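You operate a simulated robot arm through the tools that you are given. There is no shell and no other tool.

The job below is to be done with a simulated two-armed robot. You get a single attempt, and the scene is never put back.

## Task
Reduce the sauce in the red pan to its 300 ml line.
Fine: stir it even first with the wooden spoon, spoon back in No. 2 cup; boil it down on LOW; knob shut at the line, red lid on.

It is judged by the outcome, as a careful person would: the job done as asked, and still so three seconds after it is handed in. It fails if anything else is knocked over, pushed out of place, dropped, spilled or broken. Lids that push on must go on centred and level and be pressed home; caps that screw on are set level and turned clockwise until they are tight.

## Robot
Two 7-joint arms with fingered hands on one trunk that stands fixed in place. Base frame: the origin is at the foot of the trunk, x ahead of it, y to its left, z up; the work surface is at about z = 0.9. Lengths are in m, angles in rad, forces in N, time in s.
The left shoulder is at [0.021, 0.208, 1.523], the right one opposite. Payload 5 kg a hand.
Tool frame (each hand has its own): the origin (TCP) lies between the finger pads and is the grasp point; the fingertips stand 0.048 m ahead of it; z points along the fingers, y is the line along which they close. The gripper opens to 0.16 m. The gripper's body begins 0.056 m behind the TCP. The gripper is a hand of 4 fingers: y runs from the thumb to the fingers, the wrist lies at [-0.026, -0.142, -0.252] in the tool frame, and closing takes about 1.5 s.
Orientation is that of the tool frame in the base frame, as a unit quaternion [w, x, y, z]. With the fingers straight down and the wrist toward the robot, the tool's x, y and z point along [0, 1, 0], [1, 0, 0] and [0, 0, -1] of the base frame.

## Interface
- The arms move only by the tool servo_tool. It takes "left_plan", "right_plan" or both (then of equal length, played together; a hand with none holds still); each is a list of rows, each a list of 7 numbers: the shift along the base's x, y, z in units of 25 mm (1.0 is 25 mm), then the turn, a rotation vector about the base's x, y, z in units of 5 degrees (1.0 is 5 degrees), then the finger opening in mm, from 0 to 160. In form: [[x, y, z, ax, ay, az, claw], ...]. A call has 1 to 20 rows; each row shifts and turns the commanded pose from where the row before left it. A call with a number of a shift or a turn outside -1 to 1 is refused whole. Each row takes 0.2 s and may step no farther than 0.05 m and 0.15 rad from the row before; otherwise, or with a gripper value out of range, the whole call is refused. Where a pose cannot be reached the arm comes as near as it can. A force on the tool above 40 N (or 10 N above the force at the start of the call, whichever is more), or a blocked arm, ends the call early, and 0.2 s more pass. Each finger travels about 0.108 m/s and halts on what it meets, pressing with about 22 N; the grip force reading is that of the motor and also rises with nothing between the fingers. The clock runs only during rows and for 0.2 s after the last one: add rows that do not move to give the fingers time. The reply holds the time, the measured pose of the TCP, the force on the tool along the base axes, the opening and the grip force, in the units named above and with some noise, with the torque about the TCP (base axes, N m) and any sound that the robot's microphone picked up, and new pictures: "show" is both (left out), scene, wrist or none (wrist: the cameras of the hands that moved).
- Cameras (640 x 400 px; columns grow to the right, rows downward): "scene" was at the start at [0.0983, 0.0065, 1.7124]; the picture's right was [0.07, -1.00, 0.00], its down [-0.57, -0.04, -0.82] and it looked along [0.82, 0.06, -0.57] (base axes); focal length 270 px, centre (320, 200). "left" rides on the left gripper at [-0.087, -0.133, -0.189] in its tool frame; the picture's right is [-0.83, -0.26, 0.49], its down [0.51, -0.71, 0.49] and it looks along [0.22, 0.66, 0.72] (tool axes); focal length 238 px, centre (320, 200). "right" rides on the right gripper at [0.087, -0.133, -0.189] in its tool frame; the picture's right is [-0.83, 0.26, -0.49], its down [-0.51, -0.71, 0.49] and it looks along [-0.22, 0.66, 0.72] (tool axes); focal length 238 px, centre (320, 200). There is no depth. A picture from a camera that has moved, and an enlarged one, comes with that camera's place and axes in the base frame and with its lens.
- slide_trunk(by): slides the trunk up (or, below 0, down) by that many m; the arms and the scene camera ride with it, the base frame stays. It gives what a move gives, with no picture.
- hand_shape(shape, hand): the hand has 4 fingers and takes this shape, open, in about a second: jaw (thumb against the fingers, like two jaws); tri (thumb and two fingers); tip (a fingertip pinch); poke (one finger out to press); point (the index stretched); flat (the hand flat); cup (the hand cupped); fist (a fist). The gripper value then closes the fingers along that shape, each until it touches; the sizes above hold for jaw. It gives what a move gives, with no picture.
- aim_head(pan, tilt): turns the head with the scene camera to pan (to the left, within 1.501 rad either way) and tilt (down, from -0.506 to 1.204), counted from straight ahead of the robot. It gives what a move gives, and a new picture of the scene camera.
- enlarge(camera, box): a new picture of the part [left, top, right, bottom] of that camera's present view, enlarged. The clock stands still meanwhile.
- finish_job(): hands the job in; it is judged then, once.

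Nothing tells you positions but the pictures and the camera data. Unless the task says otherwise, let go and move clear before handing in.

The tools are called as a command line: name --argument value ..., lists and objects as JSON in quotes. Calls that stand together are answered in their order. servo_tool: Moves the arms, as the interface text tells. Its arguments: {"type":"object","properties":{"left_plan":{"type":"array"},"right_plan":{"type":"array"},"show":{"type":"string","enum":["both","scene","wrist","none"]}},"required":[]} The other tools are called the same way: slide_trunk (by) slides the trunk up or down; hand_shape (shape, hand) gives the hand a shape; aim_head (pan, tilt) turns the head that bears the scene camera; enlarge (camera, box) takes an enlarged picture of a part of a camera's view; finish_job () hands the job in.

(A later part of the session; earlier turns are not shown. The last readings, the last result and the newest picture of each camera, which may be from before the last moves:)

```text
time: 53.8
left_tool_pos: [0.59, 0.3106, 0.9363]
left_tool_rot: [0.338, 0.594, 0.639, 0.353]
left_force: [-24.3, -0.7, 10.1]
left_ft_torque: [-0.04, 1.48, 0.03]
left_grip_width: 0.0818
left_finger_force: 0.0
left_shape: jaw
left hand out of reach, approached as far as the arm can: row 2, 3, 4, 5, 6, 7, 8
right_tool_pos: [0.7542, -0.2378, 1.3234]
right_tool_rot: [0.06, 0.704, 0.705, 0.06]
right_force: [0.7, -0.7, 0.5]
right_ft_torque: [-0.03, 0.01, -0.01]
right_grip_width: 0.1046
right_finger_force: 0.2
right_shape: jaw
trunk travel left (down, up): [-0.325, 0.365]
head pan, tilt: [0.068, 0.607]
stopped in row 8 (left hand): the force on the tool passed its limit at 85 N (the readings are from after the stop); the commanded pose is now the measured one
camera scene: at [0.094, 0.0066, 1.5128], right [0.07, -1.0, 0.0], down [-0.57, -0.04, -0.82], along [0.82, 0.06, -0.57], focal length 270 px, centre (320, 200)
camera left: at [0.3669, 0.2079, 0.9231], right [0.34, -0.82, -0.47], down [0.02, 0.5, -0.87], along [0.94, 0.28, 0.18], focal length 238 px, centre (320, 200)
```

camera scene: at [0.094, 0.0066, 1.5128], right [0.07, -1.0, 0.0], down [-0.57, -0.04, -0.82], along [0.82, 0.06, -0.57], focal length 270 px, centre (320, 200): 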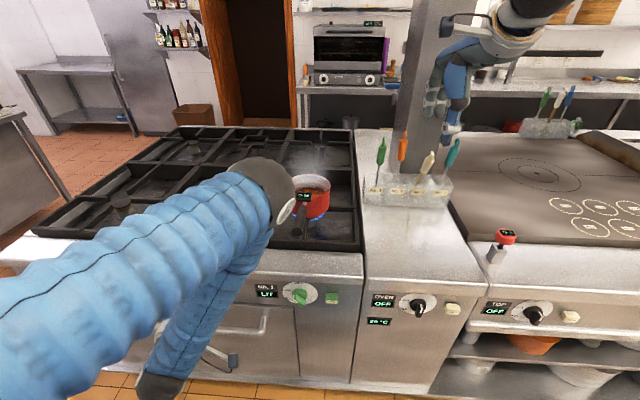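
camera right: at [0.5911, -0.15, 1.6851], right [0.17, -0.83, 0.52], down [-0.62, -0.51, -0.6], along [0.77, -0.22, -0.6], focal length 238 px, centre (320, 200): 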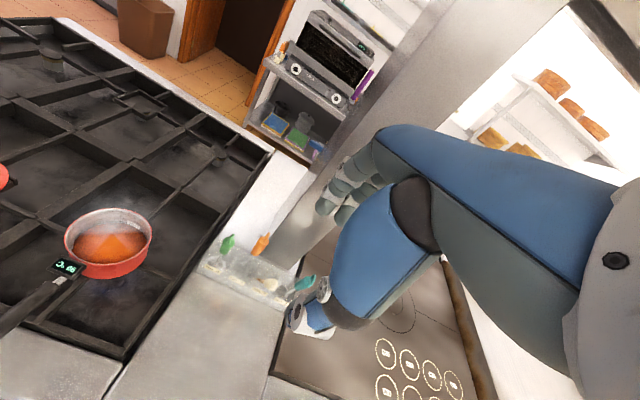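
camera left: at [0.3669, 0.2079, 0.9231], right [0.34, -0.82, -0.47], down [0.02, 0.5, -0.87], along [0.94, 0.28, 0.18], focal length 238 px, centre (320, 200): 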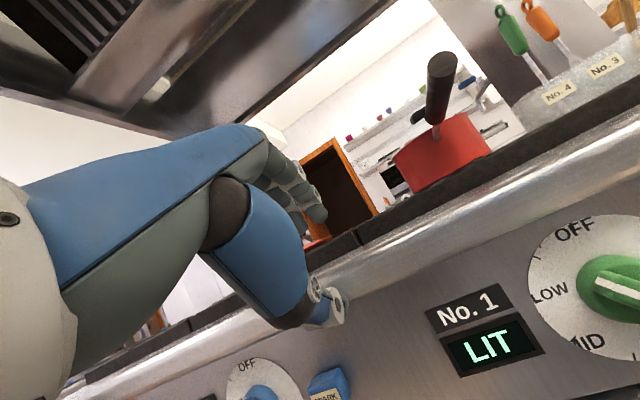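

The left arm could not fold that close to its shoulder and pressed a finger against the fixed front edge of the range; nothing loose was touched. I'll back straight off toward the robot with small steps, then go lower where the arm has room.

servo_tool --left_plan '[[-0.6, 0, 0.2, 0, 0, 0, 80], [-0.8, 0, 0.1, 0, 0, 0, 80], [-0.8, 0, 0, 0, 0, 0, 80], [0, 0, 0, 0, 0, 0, 80]]'

enlarge --camera "scene" --box '[270, 160, 340, 250]'

```text
time: 54.8
left_tool_pos: [0.5909, 0.3098, 0.937]
left_tool_rot: [0.338, 0.594, 0.639, 0.354]
left_force: [-35.3, -1.5, 15.2]
left_ft_torque: [0.04, 2.13, 0.08]
left_grip_width: 0.0827
left_finger_force: 0.0
left_shape: jaw
left hand out of reach, approached as far as the arm can: row 1, 2, 3
right_tool_pos: [0.7532, -0.2392, 1.322]
right_tool_rot: [0.059, 0.705, 0.704, 0.06]
right_force: [0.5, 0.5, -0.1]
right_ft_torque: [0.0, 0.01, 0.01]
right_grip_width: 0.1049
right_finger_force: 0.1
right_shape: jaw
trunk travel left (down, up): [-0.325, 0.365]
head pan, tilt: [0.068, 0.607]
camera scene: at [0.0944, 0.0059, 1.5127], right [0.07, -1.0, 0.0], down [-0.57, -0.04, -0.82], along [0.82, 0.06, -0.57], focal length 270 px, centre (320, 200)
camera left: at [0.3681, 0.2073, 0.9231], right [0.34, -0.82, -0.46], down [0.02, 0.5, -0.87], along [0.94, 0.28, 0.18], focal length 238 px, centre (320, 200)
```

scene: 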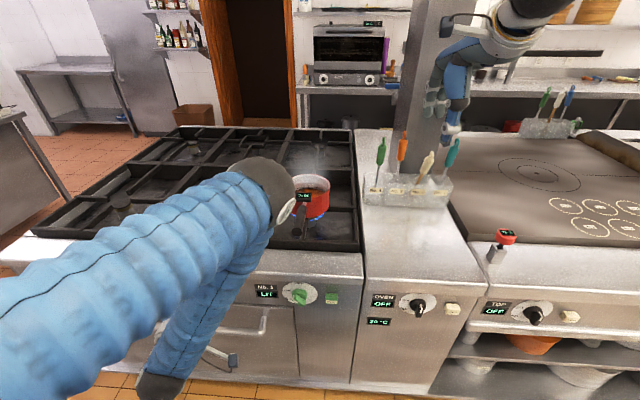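
left: 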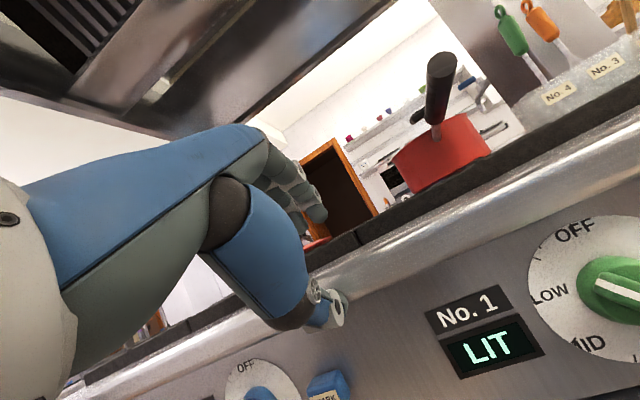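

```text
4.44 times, centred on (305, 205) of scene
camera zoom: at [0.0944, 0.0059, 1.5127], right [0.07, -1.0, 0.0], down [-0.57, -0.04, -0.82], along [0.82, 0.06, -0.57], focal length 1202 px, centre (387, 178)
```

zoom: 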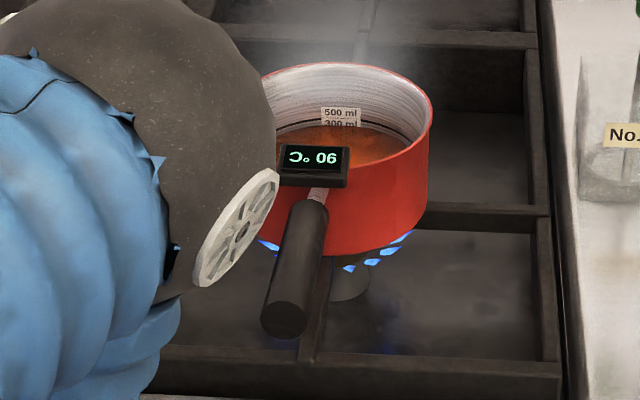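

The arm is jammed against its own fold limit here, so backing off isn't possible at this height. Raising the trunk 0.2 m lifts the hand straight off the edge; then I'll come down in front of the range where the arm is more extended.

slide_trunk --by 0.2

enlarge --camera "scene" --box '[0, 0, 640, 400]'

enlarge --camera "left" --box '[0, 0, 640, 400]'

```text
time: 57.0
left_tool_pos: [0.593, 0.309, 1.1341]
left_tool_rot: [0.338, 0.594, 0.639, 0.353]
left_force: [-0.3, -0.2, 0.2]
left_ft_torque: [0.02, -0.03, -0.01]
left_grip_width: 0.08
left_finger_force: 0.0
left_shape: jaw
right_tool_pos: [0.7577, -0.2389, 1.5185]
right_tool_rot: [0.058, 0.705, 0.705, 0.059]
right_force: [0.0, -0.6, 0.3]
right_ft_torque: [-0.04, -0.02, 0.01]
right_grip_width: 0.1048
right_finger_force: 0.1
right_shape: jaw
trunk travel left (down, up): [-0.525, 0.165]
head pan, tilt: [0.068, 0.607]
```

```text
1.00 times, centred on (320, 200) of scene (not enlarged: the box is as wide or as high as the picture)
camera zoom: at [0.0983, 0.0064, 1.7123], right [0.07, -1.0, 0.0], down [-0.57, -0.04, -0.82], along [0.82, 0.06, -0.57], focal length 270 px, centre (320, 200)
```

zoom: 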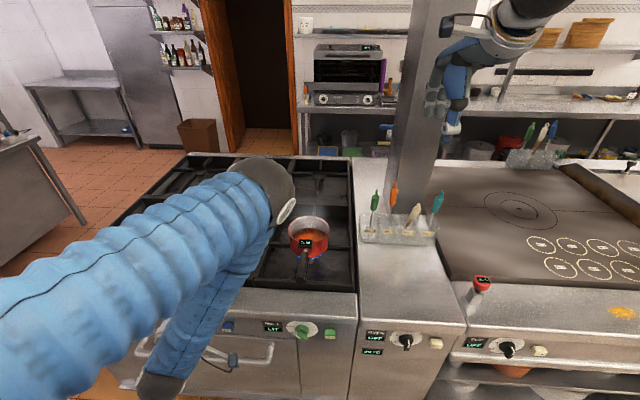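

```text
1.00 times, centred on (320, 200) of left (not enlarged: the box is as wide or as high as the picture)
camera zoom: at [0.3707, 0.2074, 1.1217], right [0.33, -0.82, -0.47], down [0.01, 0.5, -0.87], along [0.94, 0.28, 0.18], focal length 238 px, centre (320, 200)
```

zoom: 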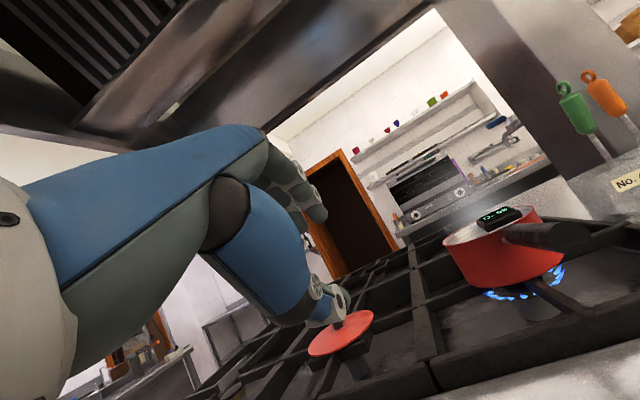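

The hand is free and nothing has moved. I'll come down and back in combined small steps, watching reach.

servo_tool --left_plan '[[-0.3, 0, -0.9, 0, 0, 0, 80], [-0.3, 0, -0.9, 0, 0, 0, 80], [-0.4, 0, -0.9, 0, 0, 0, 80], [-0.4, 0, -0.9, 0, 0, 0, 80], [-0.5, 0, -0.7, 0, 0, 0, 80], [-0.5, 0, -0.5, 0, 0, 0, 80]]'

```text
time: 58.4
left_tool_pos: [0.5604, 0.3169, 1.008]
left_tool_rot: [0.338, 0.594, 0.639, 0.353]
left_force: [0.4, 0.1, -0.2]
left_ft_torque: [-0.01, 0.0, -0.01]
left_grip_width: 0.0799
left_finger_force: 0.0
left_shape: jaw
left hand out of reach, approached as far as the arm can: row 1, 3, 4, 5, 6
right_tool_pos: [0.7572, -0.2384, 1.5208]
right_tool_rot: [0.058, 0.704, 0.705, 0.059]
right_force: [0.6, 0.4, 0.3]
right_ft_torque: [0.01, 0.01, 0.02]
right_grip_width: 0.1047
right_finger_force: 0.0
right_shape: jaw
trunk travel left (down, up): [-0.525, 0.165]
head pan, tilt: [0.068, 0.607]
camera scene: at [0.0981, 0.0065, 1.7125], right [0.07, -1.0, 0.0], down [-0.57, -0.04, -0.82], along [0.82, 0.06, -0.57], focal length 270 px, centre (320, 200)
camera left: at [0.3376, 0.2144, 0.9969], right [0.33, -0.82, -0.47], down [0.01, 0.5, -0.87], along [0.94, 0.28, 0.18], focal length 238 px, centre (320, 200)
```

scene: 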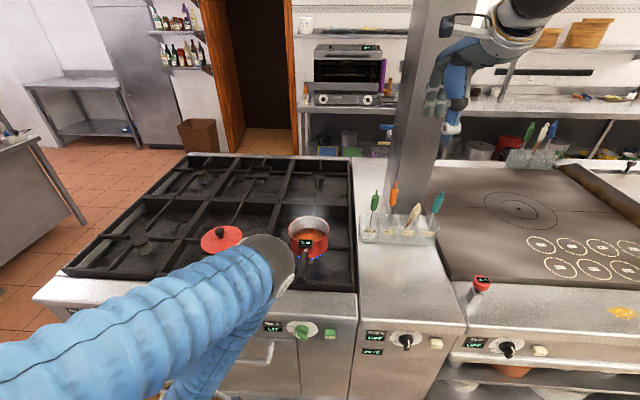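
left: 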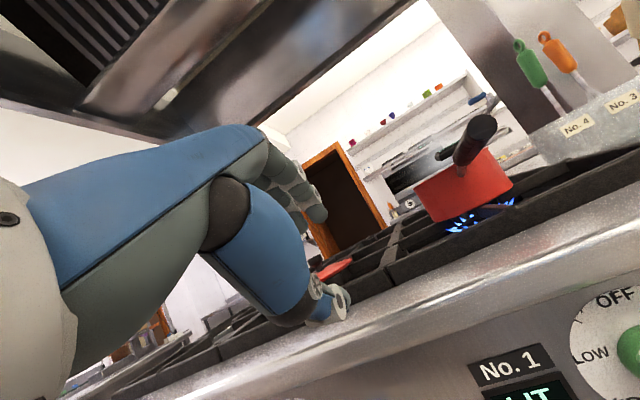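

At this height the arm can't point the fingers straight forward, but a steeper, mostly-down hand is comfortable. I'll tilt the fingers back down, then try the one-finger "poke" shape as a tool for nudging the knob's bar.

servo_tool --left_plan '[[0, 0, 0.5, 0, 1, 0, 80], [0, 0, 0.5, 0, 1, 0, 80], [0, 0, 0.3, 0, 1, 0, 80], [0, 0, 0.2, 0, 1, 0, 80], [0, 0, 0, 0, 1, 0, 80], [0, 0, 0, 0, 0, 0, 80]]' --show "none"

hand_shape --hand "left" --shape "poke"

enlarge --camera "left" --box '[0, 0, 640, 400]'

enlarge --camera "scene" --box '[0, 0, 640, 400]'

enlarge --camera "right" --box '[0, 0, 640, 400]'

```text
time: 59.8
left_tool_pos: [0.5612, 0.3171, 1.0451]
left_tool_rot: [0.192, 0.657, 0.696, 0.216]
left_force: [0.0, 0.5, -0.6]
left_ft_torque: [0.0, 0.0, -0.03]
left_grip_width: 0.0802
left_finger_force: 0.1
left_shape: jaw
right_tool_pos: [0.7578, -0.2388, 1.5203]
right_tool_rot: [0.058, 0.705, 0.704, 0.058]
right_force: [-0.3, -0.3, 1.0]
right_ft_torque: [0.01, 0.02, 0.01]
right_grip_width: 0.1048
right_finger_force: 0.1
right_shape: jaw
trunk travel left (down, up): [-0.525, 0.165]
head pan, tilt: [0.068, 0.607]
```

```text
time: 60.7
left_tool_pos: [0.5601, 0.315, 1.0461]
left_tool_rot: [0.191, 0.657, 0.697, 0.216]
left_force: [0.6, 0.3, 0.2]
left_ft_torque: [0.02, 0.01, -0.02]
left_grip_width: 0.0
left_finger_force: 0.1
left_shape: poke
right_tool_pos: [0.759, -0.2373, 1.5201]
right_tool_rot: [0.059, 0.705, 0.705, 0.058]
right_force: [0.1, -1.3, -0.6]
right_ft_torque: [0.01, 0.04, 0.03]
right_grip_width: 0.105
right_finger_force: 0.1
right_shape: jaw
trunk travel left (down, up): [-0.525, 0.165]
head pan, tilt: [0.068, 0.607]
```

```text
1.00 times, centred on (320, 200) of left (not enlarged: the box is as wide or as high as the picture)
camera zoom: at [0.3532, 0.214, 1.129], right [0.11, -0.82, -0.56], down [-0.35, 0.5, -0.79], along [0.93, 0.28, -0.24], focal length 238 px, centre (320, 200)
```

zoom: 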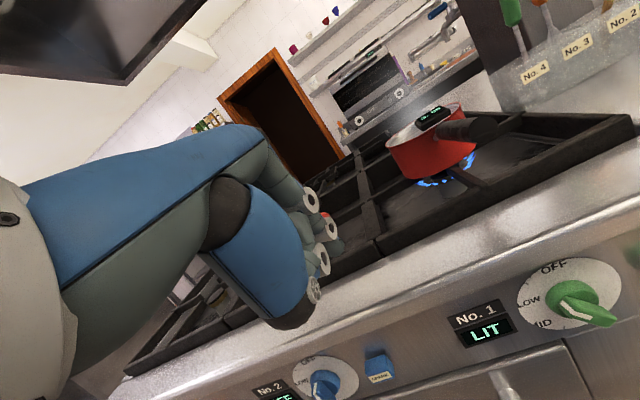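

```text
1.00 times, centred on (320, 200) of scene (not enlarged: the box is as wide or as high as the picture)
camera zoom: at [0.0983, 0.0064, 1.7124], right [0.07, -1.0, 0.0], down [-0.57, -0.04, -0.82], along [0.82, 0.06, -0.57], focal length 270 px, centre (320, 200)
```

zoom: 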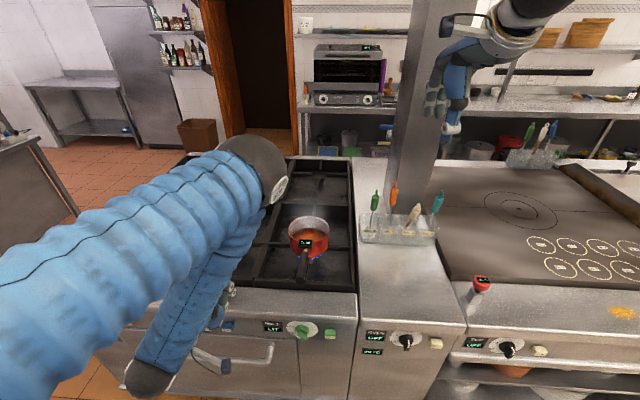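

```text
1.00 times, centred on (320, 200) of right (not enlarged: the box is as wide or as high as the picture)
camera zoom: at [0.5954, -0.1512, 1.6828], right [0.17, -0.83, 0.52], down [-0.62, -0.51, -0.6], along [0.77, -0.22, -0.6], focal length 238 px, centre (320, 200)
```

zoom: 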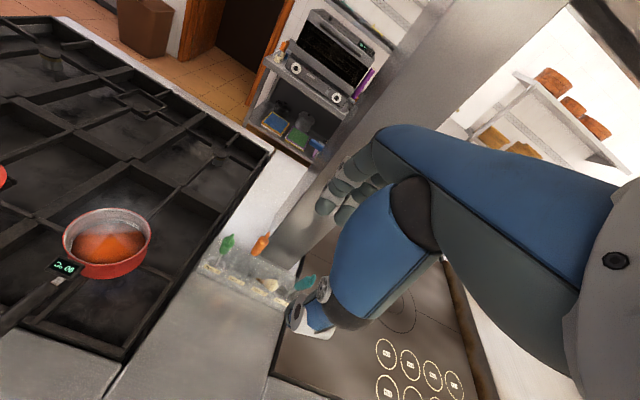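

enlarge --camera "left" --box '[180, 110, 380, 340]'

enlarge --camera "scene" --box '[180, 240, 300, 390]'

enlarge --camera "right" --box '[0, 200, 110, 400]'

```text
1.74 times, centred on (280, 225) of left
camera zoom: at [0.3532, 0.214, 1.129], right [0.11, -0.82, -0.56], down [-0.35, 0.5, -0.79], along [0.93, 0.28, -0.24], focal length 414 px, centre (390, 156)
```

zoom: 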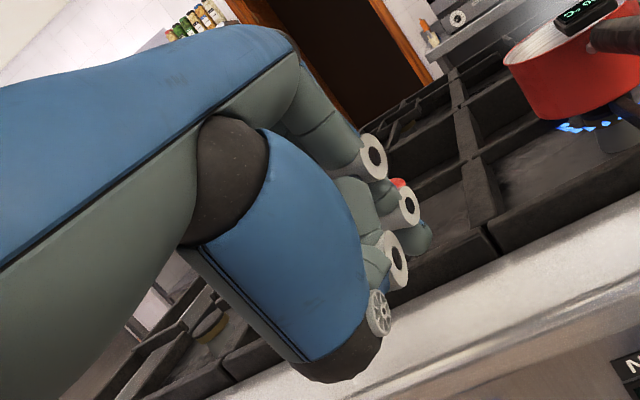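

```text
2.67 times, centred on (240, 315) of scene
camera zoom: at [0.0983, 0.0064, 1.7124], right [0.07, -1.0, 0.0], down [-0.57, -0.04, -0.82], along [0.82, 0.06, -0.57], focal length 721 px, centre (533, -107)
```

zoom: 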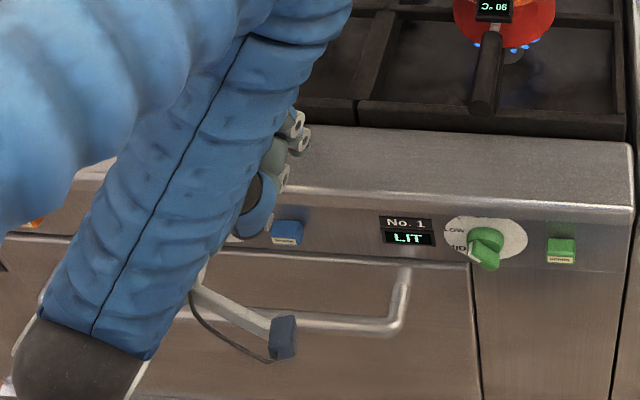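

```text
2.00 times, centred on (55, 300) of right
camera zoom: at [0.5954, -0.1512, 1.6828], right [0.17, -0.83, 0.52], down [-0.62, -0.51, -0.6], along [0.77, -0.22, -0.6], focal length 477 px, centre (850, 0)
```

zoom: 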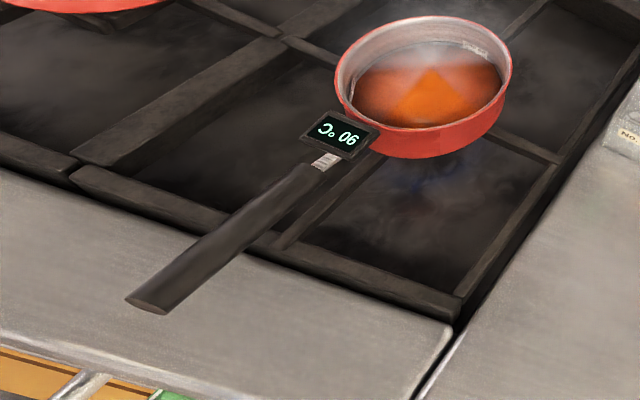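

The pan handle reaches out to about (0.645, 0.12, 1.0), so I must keep the arm well clear of it. I'll go back to the jaw shape, whose size is known, and raise the trunk 0.12 m so that the elbow stays high and back. Then I'll use the closed fingertips to press the knob's bar round.

hand_shape --hand "left" --shape "jaw"

slide_trunk --by 0.12

servo_tool --left_plan '[[-0.4, -0.5, -0.7, 0, 0, -0.4, 0], [-0.4, -0.6, -0.7, 0, 0, -0.4, 0], [-0.4, -0.6, -0.7, 0, 0, 0, 0], [-0.4, -0.6, -0.7, 0, 0, 0, 0], [-0.4, -0.6, -0.7, 0, 0, 0, 0], [0, 0, 0, 0, 0, 0, 0]]'

```text
time: 61.6
left_tool_pos: [0.5605, 0.3177, 1.0458]
left_tool_rot: [0.191, 0.656, 0.697, 0.216]
left_force: [-0.1, -0.3, -0.8]
left_ft_torque: [-0.03, -0.01, -0.03]
left_grip_width: 0.1598
left_finger_force: 0.1
left_shape: jaw
right_tool_pos: [0.758, -0.2384, 1.5197]
right_tool_rot: [0.057, 0.705, 0.705, 0.059]
right_force: [-0.7, 0.7, -0.5]
right_ft_torque: [0.01, 0.0, -0.01]
right_grip_width: 0.1046
right_finger_force: 0.0
right_shape: jaw
trunk travel left (down, up): [-0.525, 0.165]
head pan, tilt: [0.068, 0.607]
```

```text
time: 63.1
left_tool_pos: [0.5614, 0.316, 1.1636]
left_tool_rot: [0.191, 0.657, 0.697, 0.216]
left_force: [-0.5, -0.2, -0.4]
left_ft_torque: [-0.03, 0.02, -0.01]
left_grip_width: 0.1596
left_finger_force: 0.0
left_shape: jaw
right_tool_pos: [0.7589, -0.2381, 1.6389]
right_tool_rot: [0.058, 0.705, 0.704, 0.059]
right_force: [0.6, 0.6, -0.5]
right_ft_torque: [-0.02, -0.04, -0.02]
right_grip_width: 0.1047
right_finger_force: 0.1
right_shape: jaw
trunk travel left (down, up): [-0.645, 0.045]
head pan, tilt: [0.068, 0.607]
```

```text
time: 64.5
left_tool_pos: [0.5096, 0.2432, 1.0784]
left_tool_rot: [0.198, 0.68, 0.674, 0.21]
left_force: [-0.5, 0.1, 0.6]
left_ft_torque: [0.02, -0.02, 0.01]
left_grip_width: 0.0
left_finger_force: 21.8
left_shape: jaw
right_tool_pos: [0.7586, -0.2387, 1.6398]
right_tool_rot: [0.058, 0.704, 0.705, 0.058]
right_force: [0.3, 0.4, 0.0]
right_ft_torque: [-0.02, 0.04, -0.01]
right_grip_width: 0.1048
right_finger_force: 0.0
right_shape: jaw
trunk travel left (down, up): [-0.645, 0.045]
head pan, tilt: [0.068, 0.607]
camera scene: at [0.0982, 0.0064, 1.8325], right [0.07, -1.0, 0.0], down [-0.57, -0.04, -0.82], along [0.82, 0.06, -0.57], focal length 270 px, centre (320, 200)
camera left: at [0.2951, 0.1555, 1.1618], right [0.05, -0.83, -0.56], down [-0.32, 0.52, -0.79], along [0.95, 0.22, -0.24], focal length 238 px, centre (320, 200)
```

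scene: 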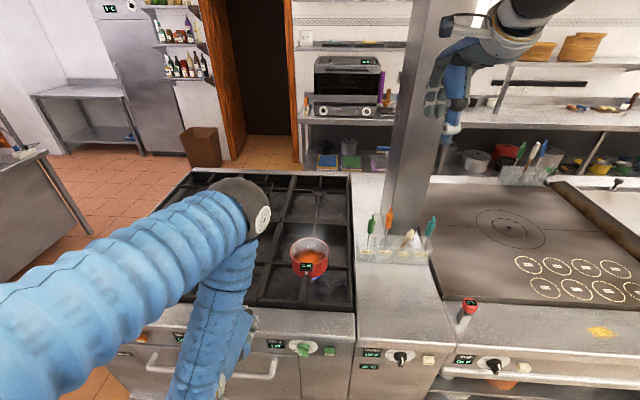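
left: 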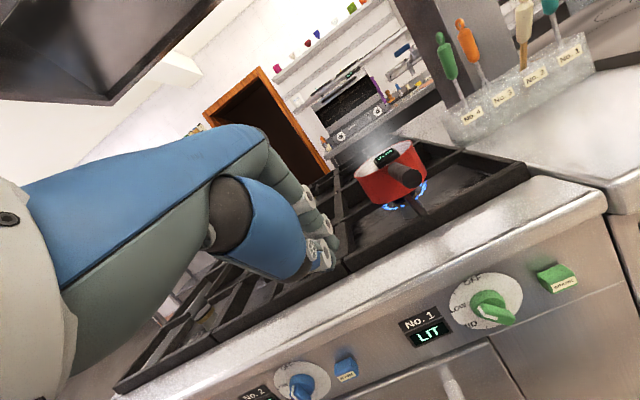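

No reach trouble now, and the closed fingertips are visible. I'll bring them in front of and above the knob, still short of the panel, and tilt the head down for a better look.

servo_tool --left_plan '[[0, -0.62, -0.96, 0, 0, 0, 0], [0, -0.62, -0.96, 0, 0, 0, 0], [0, -0.62, -0.96, 0, 0, 0, 0], [0, -0.62, -0.96, 0, 0, 0, 0], [0, -0.62, -0.96, 0, 0, 0, 0], [0, -0.62, -0.96, 0, 0, 0, 0], [0, -0.62, -0.96, 0, 0, 0, 0], [0, -0.62, -0.96, 0, 0, 0, 0], [0, 0, 0, 0, 0, 0, 0]]' --show "wrist"

aim_head --pan 0.12 --tilt 0.85

enlarge --camera "left" --box '[200, 100, 440, 320]'

```text
time: 66.5
left_tool_pos: [0.5114, 0.1181, 0.8881]
left_tool_rot: [0.198, 0.68, 0.674, 0.209]
left_force: [0.4, -0.6, -0.6]
left_ft_torque: [-0.01, -0.02, -0.01]
left_grip_width: 0.0
left_finger_force: 22.2
left_shape: jaw
right_tool_pos: [0.7584, -0.2379, 1.6388]
right_tool_rot: [0.059, 0.705, 0.705, 0.059]
right_force: [-0.6, -0.2, -0.1]
right_ft_torque: [-0.02, -0.02, 0.01]
right_grip_width: 0.1044
right_finger_force: 0.0
right_shape: jaw
trunk travel left (down, up): [-0.645, 0.045]
head pan, tilt: [0.068, 0.607]
camera left: at [0.2961, 0.0306, 0.9712], right [0.05, -0.83, -0.56], down [-0.32, 0.52, -0.79], along [0.95, 0.22, -0.24], focal length 238 px, centre (320, 200)
```

left: 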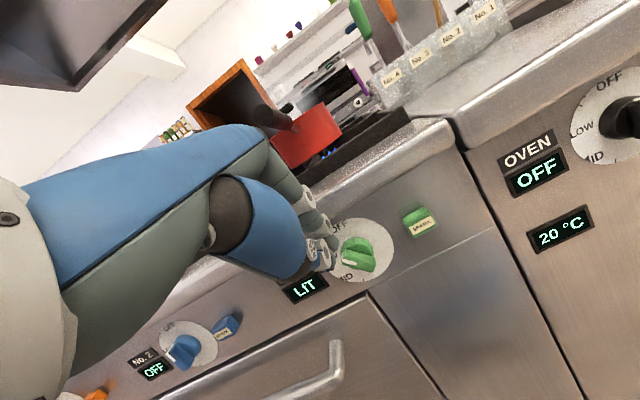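

```text
time: 67.2
left_tool_pos: [0.5113, 0.1173, 0.8875]
left_tool_rot: [0.199, 0.681, 0.673, 0.208]
left_force: [-0.4, 1.0, 0.7]
left_ft_torque: [0.0, -0.01, -0.01]
left_grip_width: 0.0
left_finger_force: 21.8
left_shape: jaw
right_tool_pos: [0.7578, -0.2397, 1.6406]
right_tool_rot: [0.058, 0.705, 0.705, 0.059]
right_force: [0.2, 0.7, 0.6]
right_ft_torque: [0.0, -0.01, -0.03]
right_grip_width: 0.1046
right_finger_force: 0.1
right_shape: jaw
trunk travel left (down, up): [-0.645, 0.045]
head pan, tilt: [0.12, 0.85]
camera scene: at [0.0879, 0.0097, 1.8122], right [0.12, -0.99, 0.0], down [-0.75, -0.09, -0.66], along [0.66, 0.08, -0.75], focal length 270 px, centre (320, 200)
```

scene: 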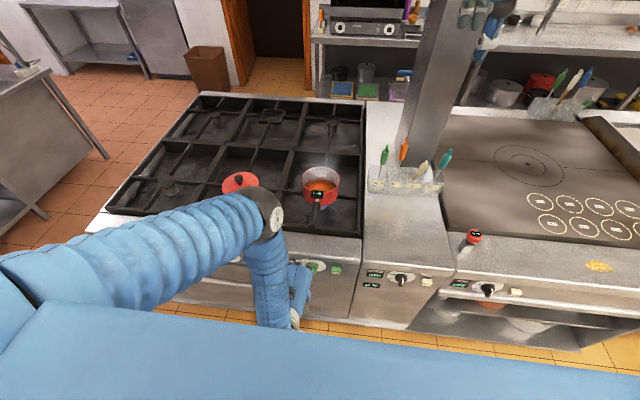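

```text
1.82 times, centred on (320, 210) of left
camera zoom: at [0.2961, 0.0307, 0.9714], right [0.05, -0.83, -0.56], down [-0.32, 0.52, -0.79], along [0.95, 0.22, -0.24], focal length 433 px, centre (320, 182)
```

zoom: 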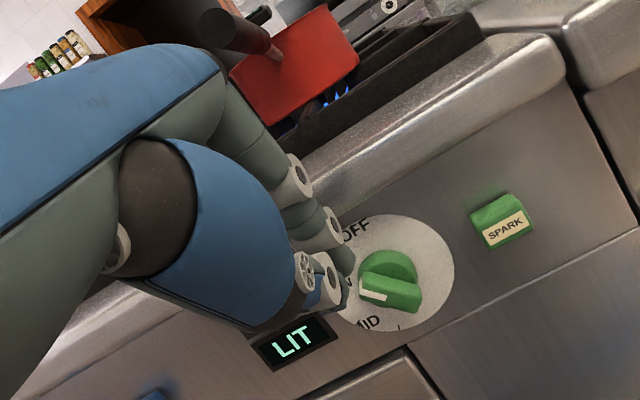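

enlarge --camera "left" --box '[300, 200, 420, 300]'

enlarge --camera "scene" --box '[230, 170, 350, 320]'

```text
4.00 times, centred on (360, 250) of left
camera zoom: at [0.2961, 0.0307, 0.9714], right [0.05, -0.83, -0.56], down [-0.32, 0.52, -0.79], along [0.95, 0.22, -0.24], focal length 953 px, centre (160, 0)
```

zoom: 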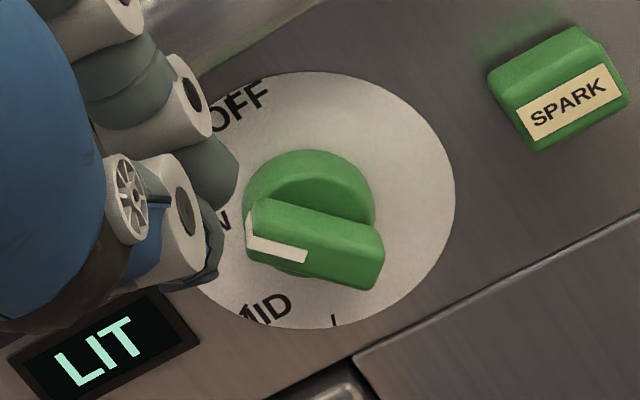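

```text
2.67 times, centred on (290, 245) of scene
camera zoom: at [0.0879, 0.0097, 1.8122], right [0.12, -0.99, 0.0], down [-0.75, -0.09, -0.66], along [0.66, 0.08, -0.75], focal length 721 px, centre (400, 80)
```

zoom: 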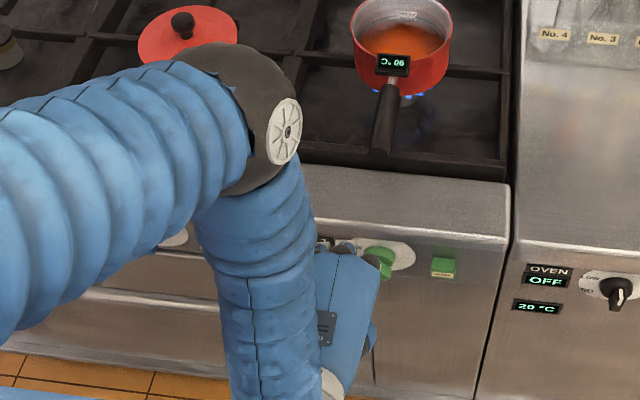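

The closed fingers' knuckles would reach the range's lip at this tilt, so I need the hand flatter. With the trunk higher the arm has more room, so I'll try pitching another 20° here, clear of everything.

servo_tool --left_plan '[[0, 0, 0, 0, -1, 0, 0], [0, 0, 0, 0, -1, 0, 0], [0, 0, 0, 0, -1, 0, 0], [0, 0, 0, 0, -1, 0, 0], [0, 0, 0, 0, 0, 0, 0]]'

enlarge --camera "left" --box '[280, 160, 440, 300]'

```text
time: 68.4
left_tool_pos: [0.5104, 0.1191, 0.8876]
left_tool_rot: [0.313, 0.634, 0.629, 0.325]
left_force: [-0.1, -0.6, 0.4]
left_ft_torque: [-0.01, 0.0, 0.0]
left_grip_width: 0.0
left_finger_force: 22.1
left_shape: jaw
right_tool_pos: [0.7586, -0.2394, 1.6394]
right_tool_rot: [0.059, 0.704, 0.705, 0.059]
right_force: [0.7, -0.3, 0.0]
right_ft_torque: [0.01, 0.01, -0.01]
right_grip_width: 0.1046
right_finger_force: 0.0
right_shape: jaw
trunk travel left (down, up): [-0.645, 0.045]
head pan, tilt: [0.12, 0.85]
camera scene: at [0.0882, 0.0094, 1.8122], right [0.12, -0.99, 0.0], down [-0.75, -0.09, -0.66], along [0.65, 0.08, -0.75], focal length 270 px, centre (320, 200)
camera left: at [0.2815, 0.0316, 0.8912], right [0.24, -0.83, -0.51], down [-0.03, 0.52, -0.85], along [0.97, 0.22, 0.1], focal length 238 px, centre (320, 200)
```

scene: 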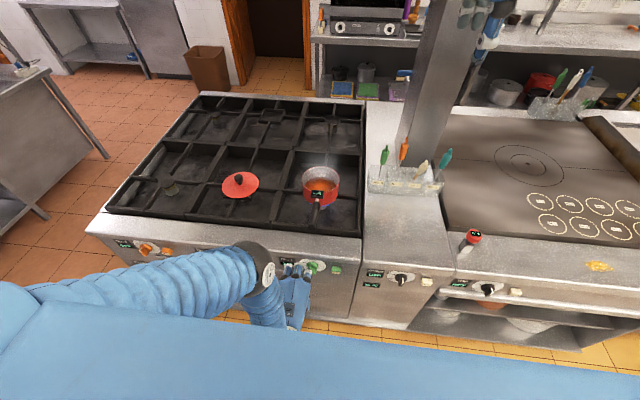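
left: 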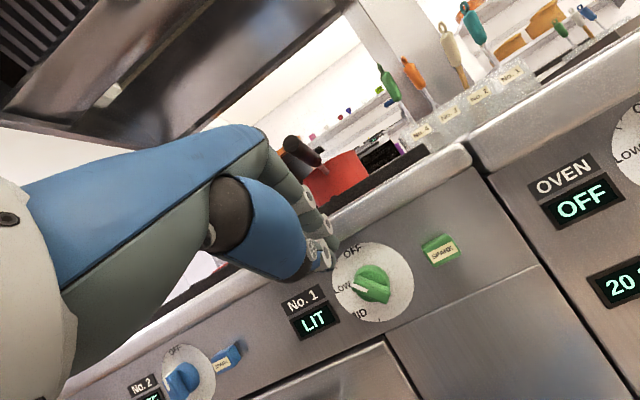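

```text
2.86 times, centred on (360, 230) of left
camera zoom: at [0.2815, 0.0316, 0.8912], right [0.24, -0.83, -0.51], down [-0.03, 0.52, -0.85], along [0.97, 0.22, 0.1], focal length 681 px, centre (206, 114)
```

zoom: 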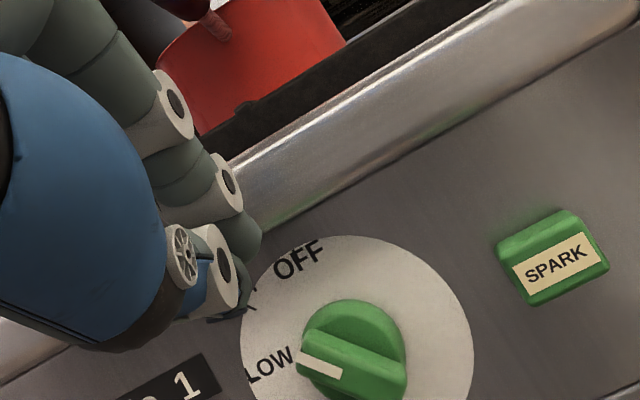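

The flatter hand works now, with the fingers 36° below horizontal and no reach trouble. I'll lower the trunk 0.05 m to keep reach in hand, raise the hand by the same amount, and pitch 10° more so the knuckles clear the lip.

slide_trunk --by -0.05

servo_tool --left_plan '[[-0.2, 0, 0.8, 0, -0.7, 0, 0], [-0.1, 0, 0.8, 0, -0.7, 0, 0], [0, 0, 0.3, 0, -0.7, 0, 0], [0, 0, 0, 0, 0, 0, 0]]'

enlarge --camera "left" --box '[280, 180, 440, 320]'

```text
time: 69.4
left_tool_pos: [0.5117, 0.1204, 0.8368]
left_tool_rot: [0.313, 0.634, 0.629, 0.324]
left_force: [-0.7, -0.2, 0.8]
left_ft_torque: [-0.01, 0.0, -0.01]
left_grip_width: 0.0
left_finger_force: 22.3
left_shape: jaw
right_tool_pos: [0.7567, -0.2381, 1.5907]
right_tool_rot: [0.06, 0.705, 0.704, 0.059]
right_force: [-0.5, 0.2, 0.0]
right_ft_torque: [-0.01, -0.01, 0.01]
right_grip_width: 0.1046
right_finger_force: 0.1
right_shape: jaw
trunk travel left (down, up): [-0.595, 0.095]
head pan, tilt: [0.12, 0.85]
```

```text
time: 70.6
left_tool_pos: [0.5378, 0.1496, 0.9019]
left_tool_rot: [0.369, 0.588, 0.594, 0.407]
left_force: [0.0, 0.0, 0.5]
left_ft_torque: [0.06, -0.03, 0.01]
left_grip_width: 0.0
left_finger_force: 21.9
left_shape: jaw
right_tool_pos: [0.7576, -0.2387, 1.5904]
right_tool_rot: [0.059, 0.706, 0.704, 0.059]
right_force: [0.9, 0.2, -0.4]
right_ft_torque: [0.08, -0.02, 0.02]
right_grip_width: 0.1044
right_finger_force: 0.0
right_shape: jaw
trunk travel left (down, up): [-0.595, 0.095]
head pan, tilt: [0.12, 0.85]
stopped in row 4 (left hand): the arm was blocked; the commanded pose is now the measured one
camera scene: at [0.0871, 0.0086, 1.7622], right [0.12, -0.99, 0.0], down [-0.75, -0.09, -0.66], along [0.66, 0.08, -0.75], focal length 270 px, centre (320, 200)
camera left: at [0.316, 0.0564, 0.8521], right [0.37, -0.8, -0.46], down [0.15, 0.55, -0.83], along [0.92, 0.24, 0.32], focal length 238 px, centre (320, 200)
```

scene: 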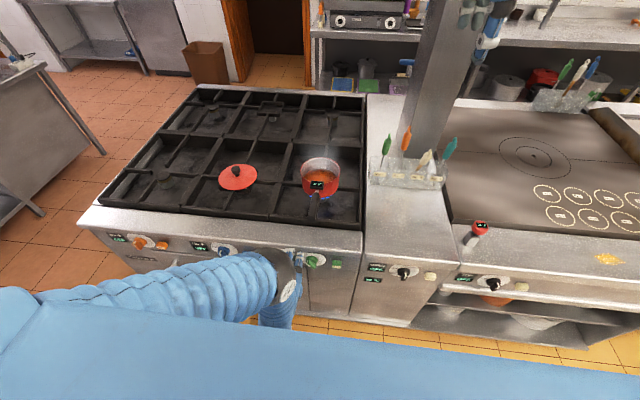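
left: 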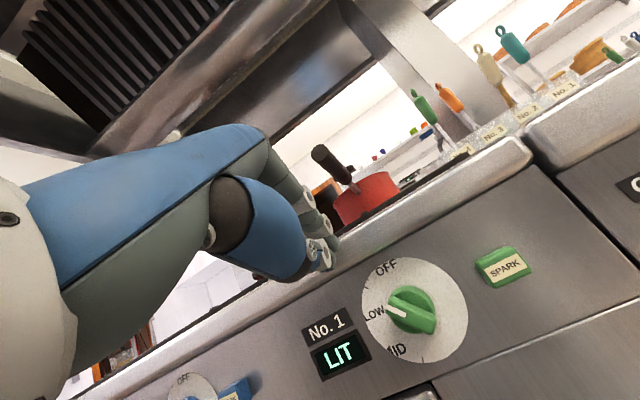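

```text
2.86 times, centred on (360, 250) of left
camera zoom: at [0.316, 0.0564, 0.8521], right [0.37, -0.8, -0.46], down [0.15, 0.55, -0.83], along [0.92, 0.24, 0.32], focal length 681 px, centre (206, 57)
```

zoom: 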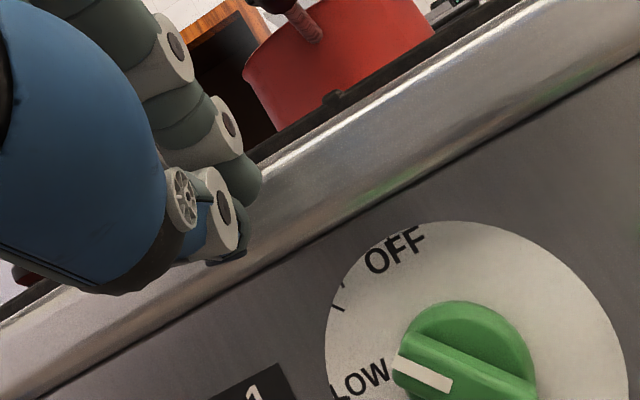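

The higher, flatter pose runs into the arm's own limits, so I'll undo that: back to the earlier tilt and slightly lower and back, which was fine.

servo_tool --left_plan '[[-0.3, -0.3, -0.3, 0, 0.8, 0, 0], [-0.3, -0.3, -0.3, 0, 0.8, 0, 0], [-0.3, -0.3, -0.3, 0, 0.5, 0, 0], [-0.2, -0.3, -0.3, 0, 0, 0, 0], [0, 0, 0, 0, 0, 0, 0]]'

```text
time: 71.8
left_tool_pos: [0.5078, 0.1131, 0.8694]
left_tool_rot: [0.316, 0.624, 0.625, 0.347]
left_force: [0.7, 0.1, 1.0]
left_ft_torque: [0.01, 0.01, -0.01]
left_grip_width: 0.0
left_finger_force: 21.7
left_shape: jaw
right_tool_pos: [0.7585, -0.2384, 1.5899]
right_tool_rot: [0.059, 0.704, 0.705, 0.058]
right_force: [-0.2, -0.4, -0.3]
right_ft_torque: [0.0, -0.01, 0.0]
right_grip_width: 0.1048
right_finger_force: 0.0
right_shape: jaw
trunk travel left (down, up): [-0.595, 0.095]
head pan, tilt: [0.12, 0.85]
camera scene: at [0.0883, 0.0097, 1.7621], right [0.12, -0.99, 0.0], down [-0.75, -0.09, -0.66], along [0.65, 0.08, -0.75], focal length 270 px, centre (320, 200)
camera left: at [0.2802, 0.0212, 0.8628], right [0.28, -0.81, -0.52], down [-0.01, 0.54, -0.84], along [0.96, 0.24, 0.14], focal length 238 px, centre (320, 200)
```

scene: 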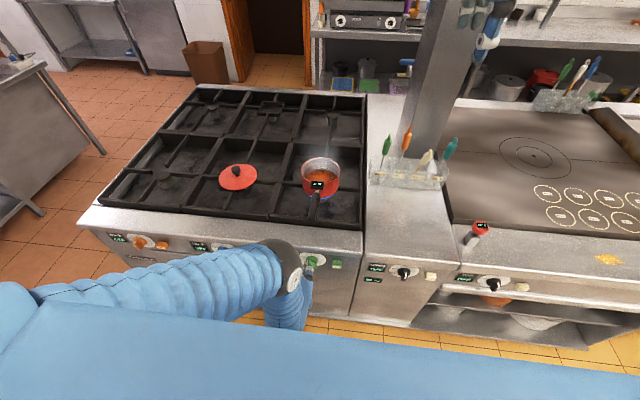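
left: 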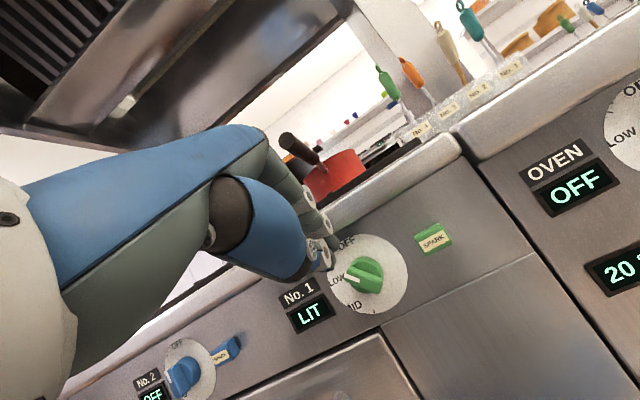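

That pose is good (34° below horizontal). I'll slide the fingertips forward to just above the knob's pointer end, keeping the knuckles short of the lip.

servo_tool --left_plan '[[0.5, 0.1, 0, 0, 0, 0, 0], [0.5, 0.1, 0, 0, 0, 0, 0], [0.45, 0, 0, 0, 0, 0, 0], [0, 0, 0, 0, 0, 0, 0]]' --show "none"

enlarge --camera "left" --box '[290, 200, 410, 310]'

enlarge --camera "scene" --box '[260, 230, 350, 300]'

```text
time: 72.8
left_tool_pos: [0.5439, 0.1186, 0.8699]
left_tool_rot: [0.314, 0.624, 0.626, 0.347]
left_force: [-1.2, -0.1, 0.8]
left_ft_torque: [-0.03, -0.01, 0.0]
left_grip_width: 0.0001
left_finger_force: 21.8
left_shape: jaw
right_tool_pos: [0.7589, -0.2377, 1.5898]
right_tool_rot: [0.058, 0.705, 0.704, 0.059]
right_force: [0.2, 1.1, -0.1]
right_ft_torque: [0.0, 0.03, -0.03]
right_grip_width: 0.1048
right_finger_force: 0.1
right_shape: jaw
trunk travel left (down, up): [-0.595, 0.095]
head pan, tilt: [0.12, 0.85]
```

```text
3.64 times, centred on (350, 255) of left
camera zoom: at [0.3162, 0.0256, 0.8629], right [0.28, -0.81, -0.52], down [-0.01, 0.54, -0.84], along [0.96, 0.24, 0.15], focal length 867 px, centre (211, 0)
```

zoom: 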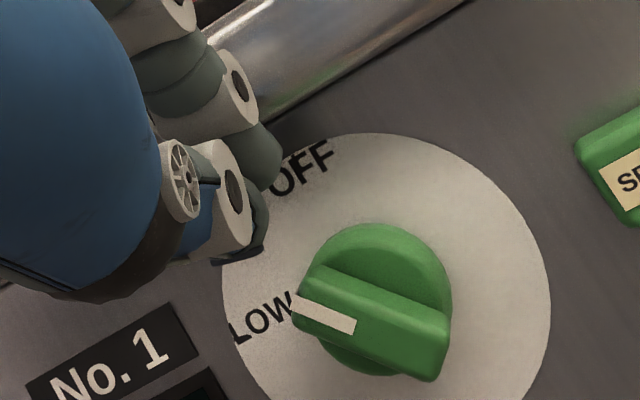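

```text
5.71 times, centred on (305, 265) of scene
camera zoom: at [0.0878, 0.0097, 1.7622], right [0.12, -0.99, 0.0], down [-0.75, -0.09, -0.66], along [0.65, 0.08, -0.75], focal length 1546 px, centre (406, -171)
```

zoom: 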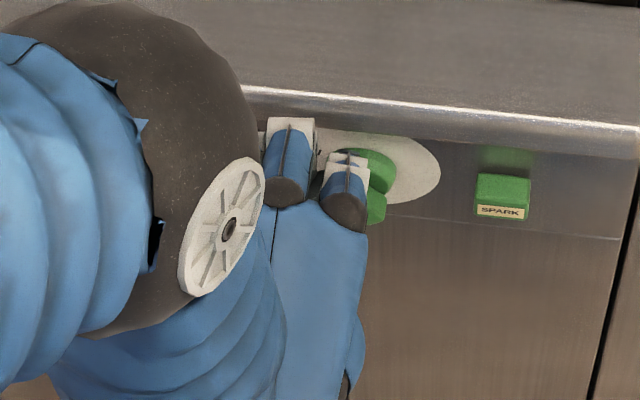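

The thumb tip is just above and in front of the pointer end; the knob's centre reads (0.105, 0.7925) in y, z, and its angle is 40°. I'll press down about 20 mm in small steps.

servo_tool --left_plan '[[0.06, 0, -0.2, 0, 0, 0, 0], [0.06, 0, -0.2, 0, 0, 0, 0], [0.06, 0, -0.2, 0, 0, 0, 0], [0.06, 0, -0.2, 0, 0, 0, 0], [0, 0, 0, 0, 0, 0, 0]]' --show "none"

enlarge --camera "left" --box '[290, 200, 410, 310]'

enlarge --camera "scene" --box '[260, 230, 350, 300]'

```text
time: 74.0
left_tool_pos: [0.5499, 0.1208, 0.8506]
left_tool_rot: [0.314, 0.624, 0.626, 0.348]
left_force: [-0.2, 2.4, 3.9]
left_ft_torque: [0.12, -0.13, 0.07]
left_grip_width: 0.0002
left_finger_force: 22.1
left_shape: jaw
right_tool_pos: [0.7579, -0.2381, 1.5902]
right_tool_rot: [0.06, 0.704, 0.705, 0.059]
right_force: [-0.2, 0.6, 0.2]
right_ft_torque: [-0.01, 0.03, 0.03]
right_grip_width: 0.1049
right_finger_force: 0.2
right_shape: jaw
trunk travel left (down, up): [-0.595, 0.095]
head pan, tilt: [0.12, 0.85]
```

```text
3.64 times, centred on (350, 255) of left
camera zoom: at [0.323, 0.0276, 0.8433], right [0.28, -0.81, -0.52], down [-0.01, 0.54, -0.84], along [0.96, 0.24, 0.15], focal length 867 px, centre (211, 0)
```

zoom: 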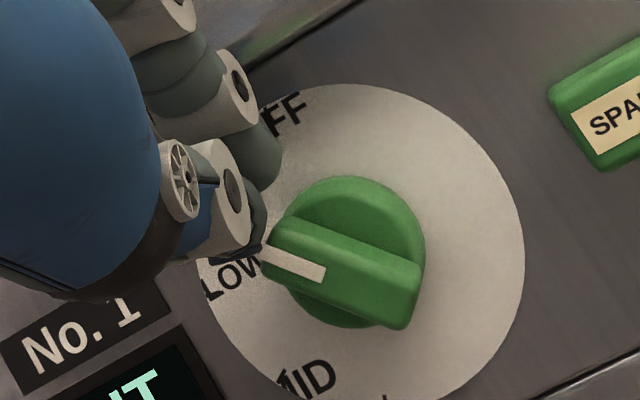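

```text
5.71 times, centred on (305, 265) of scene
camera zoom: at [0.0876, 0.0098, 1.7622], right [0.12, -0.99, 0.0], down [-0.75, -0.09, -0.66], along [0.66, 0.08, -0.75], focal length 1546 px, centre (406, -171)
```

zoom: 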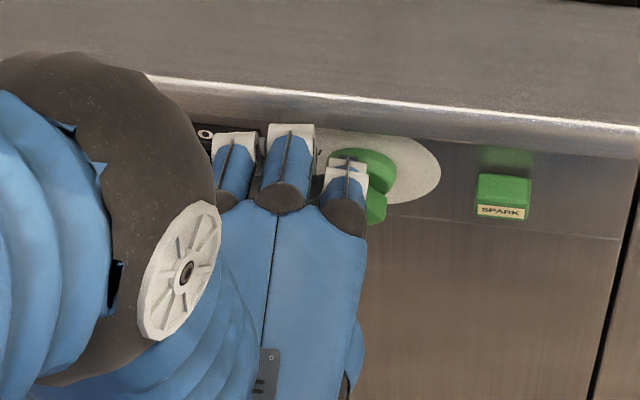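

Contact is on the pointer's end face rather than its top edge. I'll lift 15 mm, shift 12 mm right and press again.

servo_tool --left_plan '[[0, 0, 0.4, 0, 0, 0, 0], [0, -0.2, 0.3, 0, 0, 0, 0], [0, -0.35, 0, 0, 0, 0, 0], [0, 0, -0.3, 0, 0, 0, 0], [0, 0, -0.2, 0, 0, 0, 0], [0, 0, -0.2, 0, 0, 0, 0], [0, 0, 0, 0, 0, 0, 0]]' --show "none"

enlarge --camera "left" --box '[290, 200, 410, 310]'

enlarge --camera "scene" --box '[260, 230, 350, 300]'

```text
time: 75.6
left_tool_pos: [0.5514, 0.1056, 0.8492]
left_tool_rot: [0.314, 0.624, 0.625, 0.347]
left_force: [0.2, 0.2, 0.6]
left_ft_torque: [-0.03, -0.02, 0.01]
left_grip_width: 0.0
left_finger_force: 22.1
left_shape: jaw
right_tool_pos: [0.7573, -0.2384, 1.5899]
right_tool_rot: [0.059, 0.705, 0.704, 0.058]
right_force: [-0.1, 0.3, -0.2]
right_ft_torque: [0.0, -0.01, 0.02]
right_grip_width: 0.1048
right_finger_force: 0.0
right_shape: jaw
trunk travel left (down, up): [-0.595, 0.095]
head pan, tilt: [0.12, 0.85]
```

```text
3.64 times, centred on (350, 255) of left
camera zoom: at [0.3221, 0.013, 0.8434], right [0.28, -0.81, -0.52], down [-0.01, 0.54, -0.84], along [0.96, 0.24, 0.15], focal length 867 px, centre (211, 0)
```

zoom: 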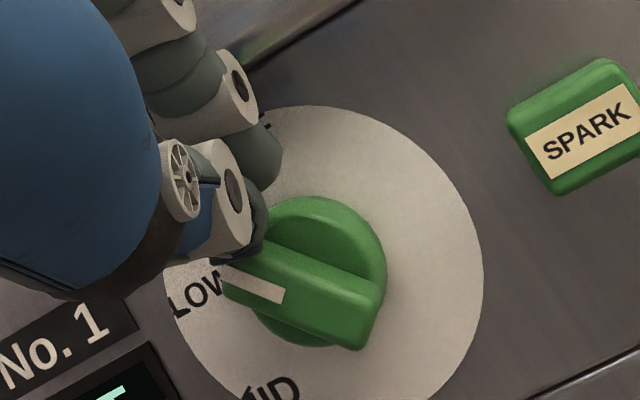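

```text
5.71 times, centred on (305, 265) of scene
camera zoom: at [0.0878, 0.0098, 1.7622], right [0.12, -0.99, 0.0], down [-0.75, -0.09, -0.66], along [0.65, 0.08, -0.75], focal length 1546 px, centre (406, -171)
```

zoom: 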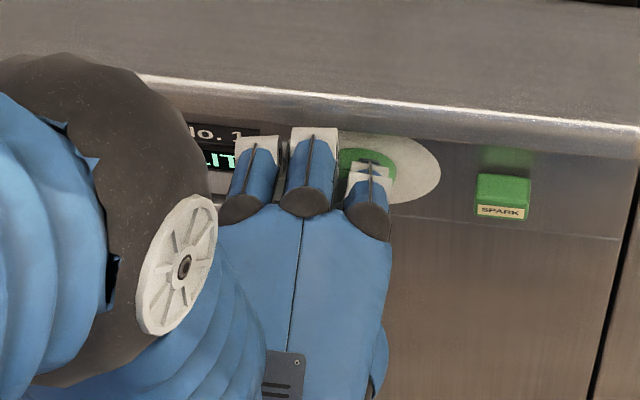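

The thumb is passing in front of the bar, and the fingers spread wider to the left than I assumed. A single finger would be more precise, so I'll back off 5 cm and switch to "poke", now that both cameras see the fingertips well.

servo_tool --left_plan '[[-0.5, 0, 0.3, 0, 0, 0, 0], [-0.8, 0, 0.3, 0, 0, 0, 0], [-0.8, 0, 0, 0, 0, 0, 0], [0, 0, 0, 0, 0, 0, 0]]' --show "none"

hand_shape --hand "left" --shape "poke"

enlarge --camera "left" --box '[240, 130, 420, 310]'

enlarge --camera "scene" --box '[260, 230, 350, 300]'

```text
time: 76.6
left_tool_pos: [0.4979, 0.105, 0.864]
left_tool_rot: [0.315, 0.624, 0.625, 0.347]
left_force: [0.0, 0.7, 0.7]
left_ft_torque: [0.03, -0.04, 0.01]
left_grip_width: 0.0
left_finger_force: 21.9
left_shape: jaw
right_tool_pos: [0.7584, -0.2377, 1.5898]
right_tool_rot: [0.059, 0.704, 0.705, 0.059]
right_force: [-0.5, 0.0, -0.2]
right_ft_torque: [-0.01, 0.03, -0.03]
right_grip_width: 0.1049
right_finger_force: 0.0
right_shape: jaw
trunk travel left (down, up): [-0.595, 0.095]
head pan, tilt: [0.12, 0.85]
```

```text
time: 77.5
left_tool_pos: [0.4976, 0.1031, 0.8639]
left_tool_rot: [0.314, 0.623, 0.626, 0.348]
left_force: [-0.5, 0.3, 0.1]
left_ft_torque: [-0.01, -0.01, 0.0]
left_grip_width: 0.0
left_finger_force: 0.1
left_shape: poke
right_tool_pos: [0.7577, -0.2387, 1.59]
right_tool_rot: [0.058, 0.704, 0.705, 0.059]
right_force: [0.4, -0.6, 0.5]
right_ft_torque: [-0.01, 0.02, 0.04]
right_grip_width: 0.1047
right_finger_force: 0.0
right_shape: jaw
trunk travel left (down, up): [-0.595, 0.095]
head pan, tilt: [0.12, 0.85]
```

```text
2.22 times, centred on (330, 220) of left
camera zoom: at [0.2696, 0.0125, 0.8578], right [0.28, -0.81, -0.52], down [-0.01, 0.54, -0.84], along [0.96, 0.24, 0.15], focal length 530 px, centre (298, 156)
```

zoom: 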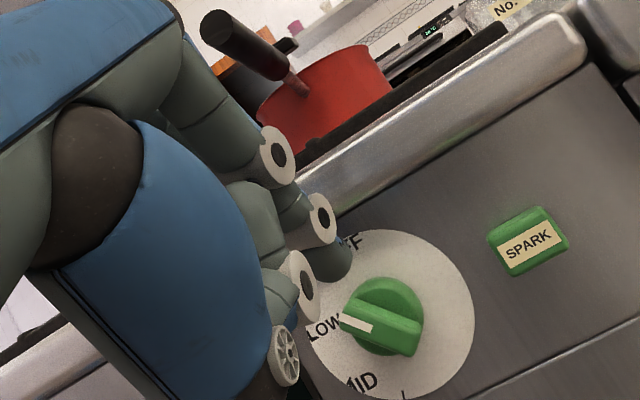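

```text
5.71 times, centred on (305, 265) of scene
camera zoom: at [0.0877, 0.0097, 1.7622], right [0.12, -0.99, 0.0], down [-0.75, -0.09, -0.66], along [0.66, 0.08, -0.75], focal length 1546 px, centre (406, -171)
```

zoom: 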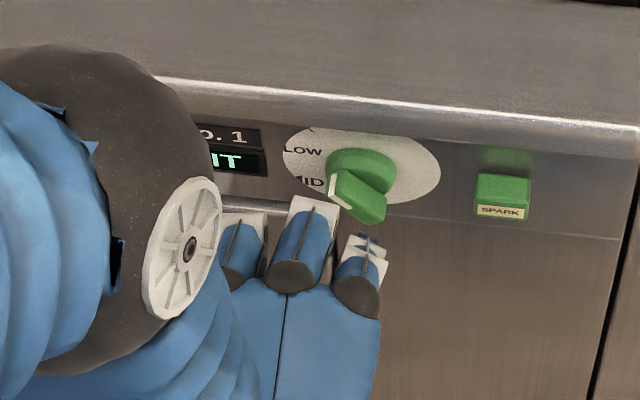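

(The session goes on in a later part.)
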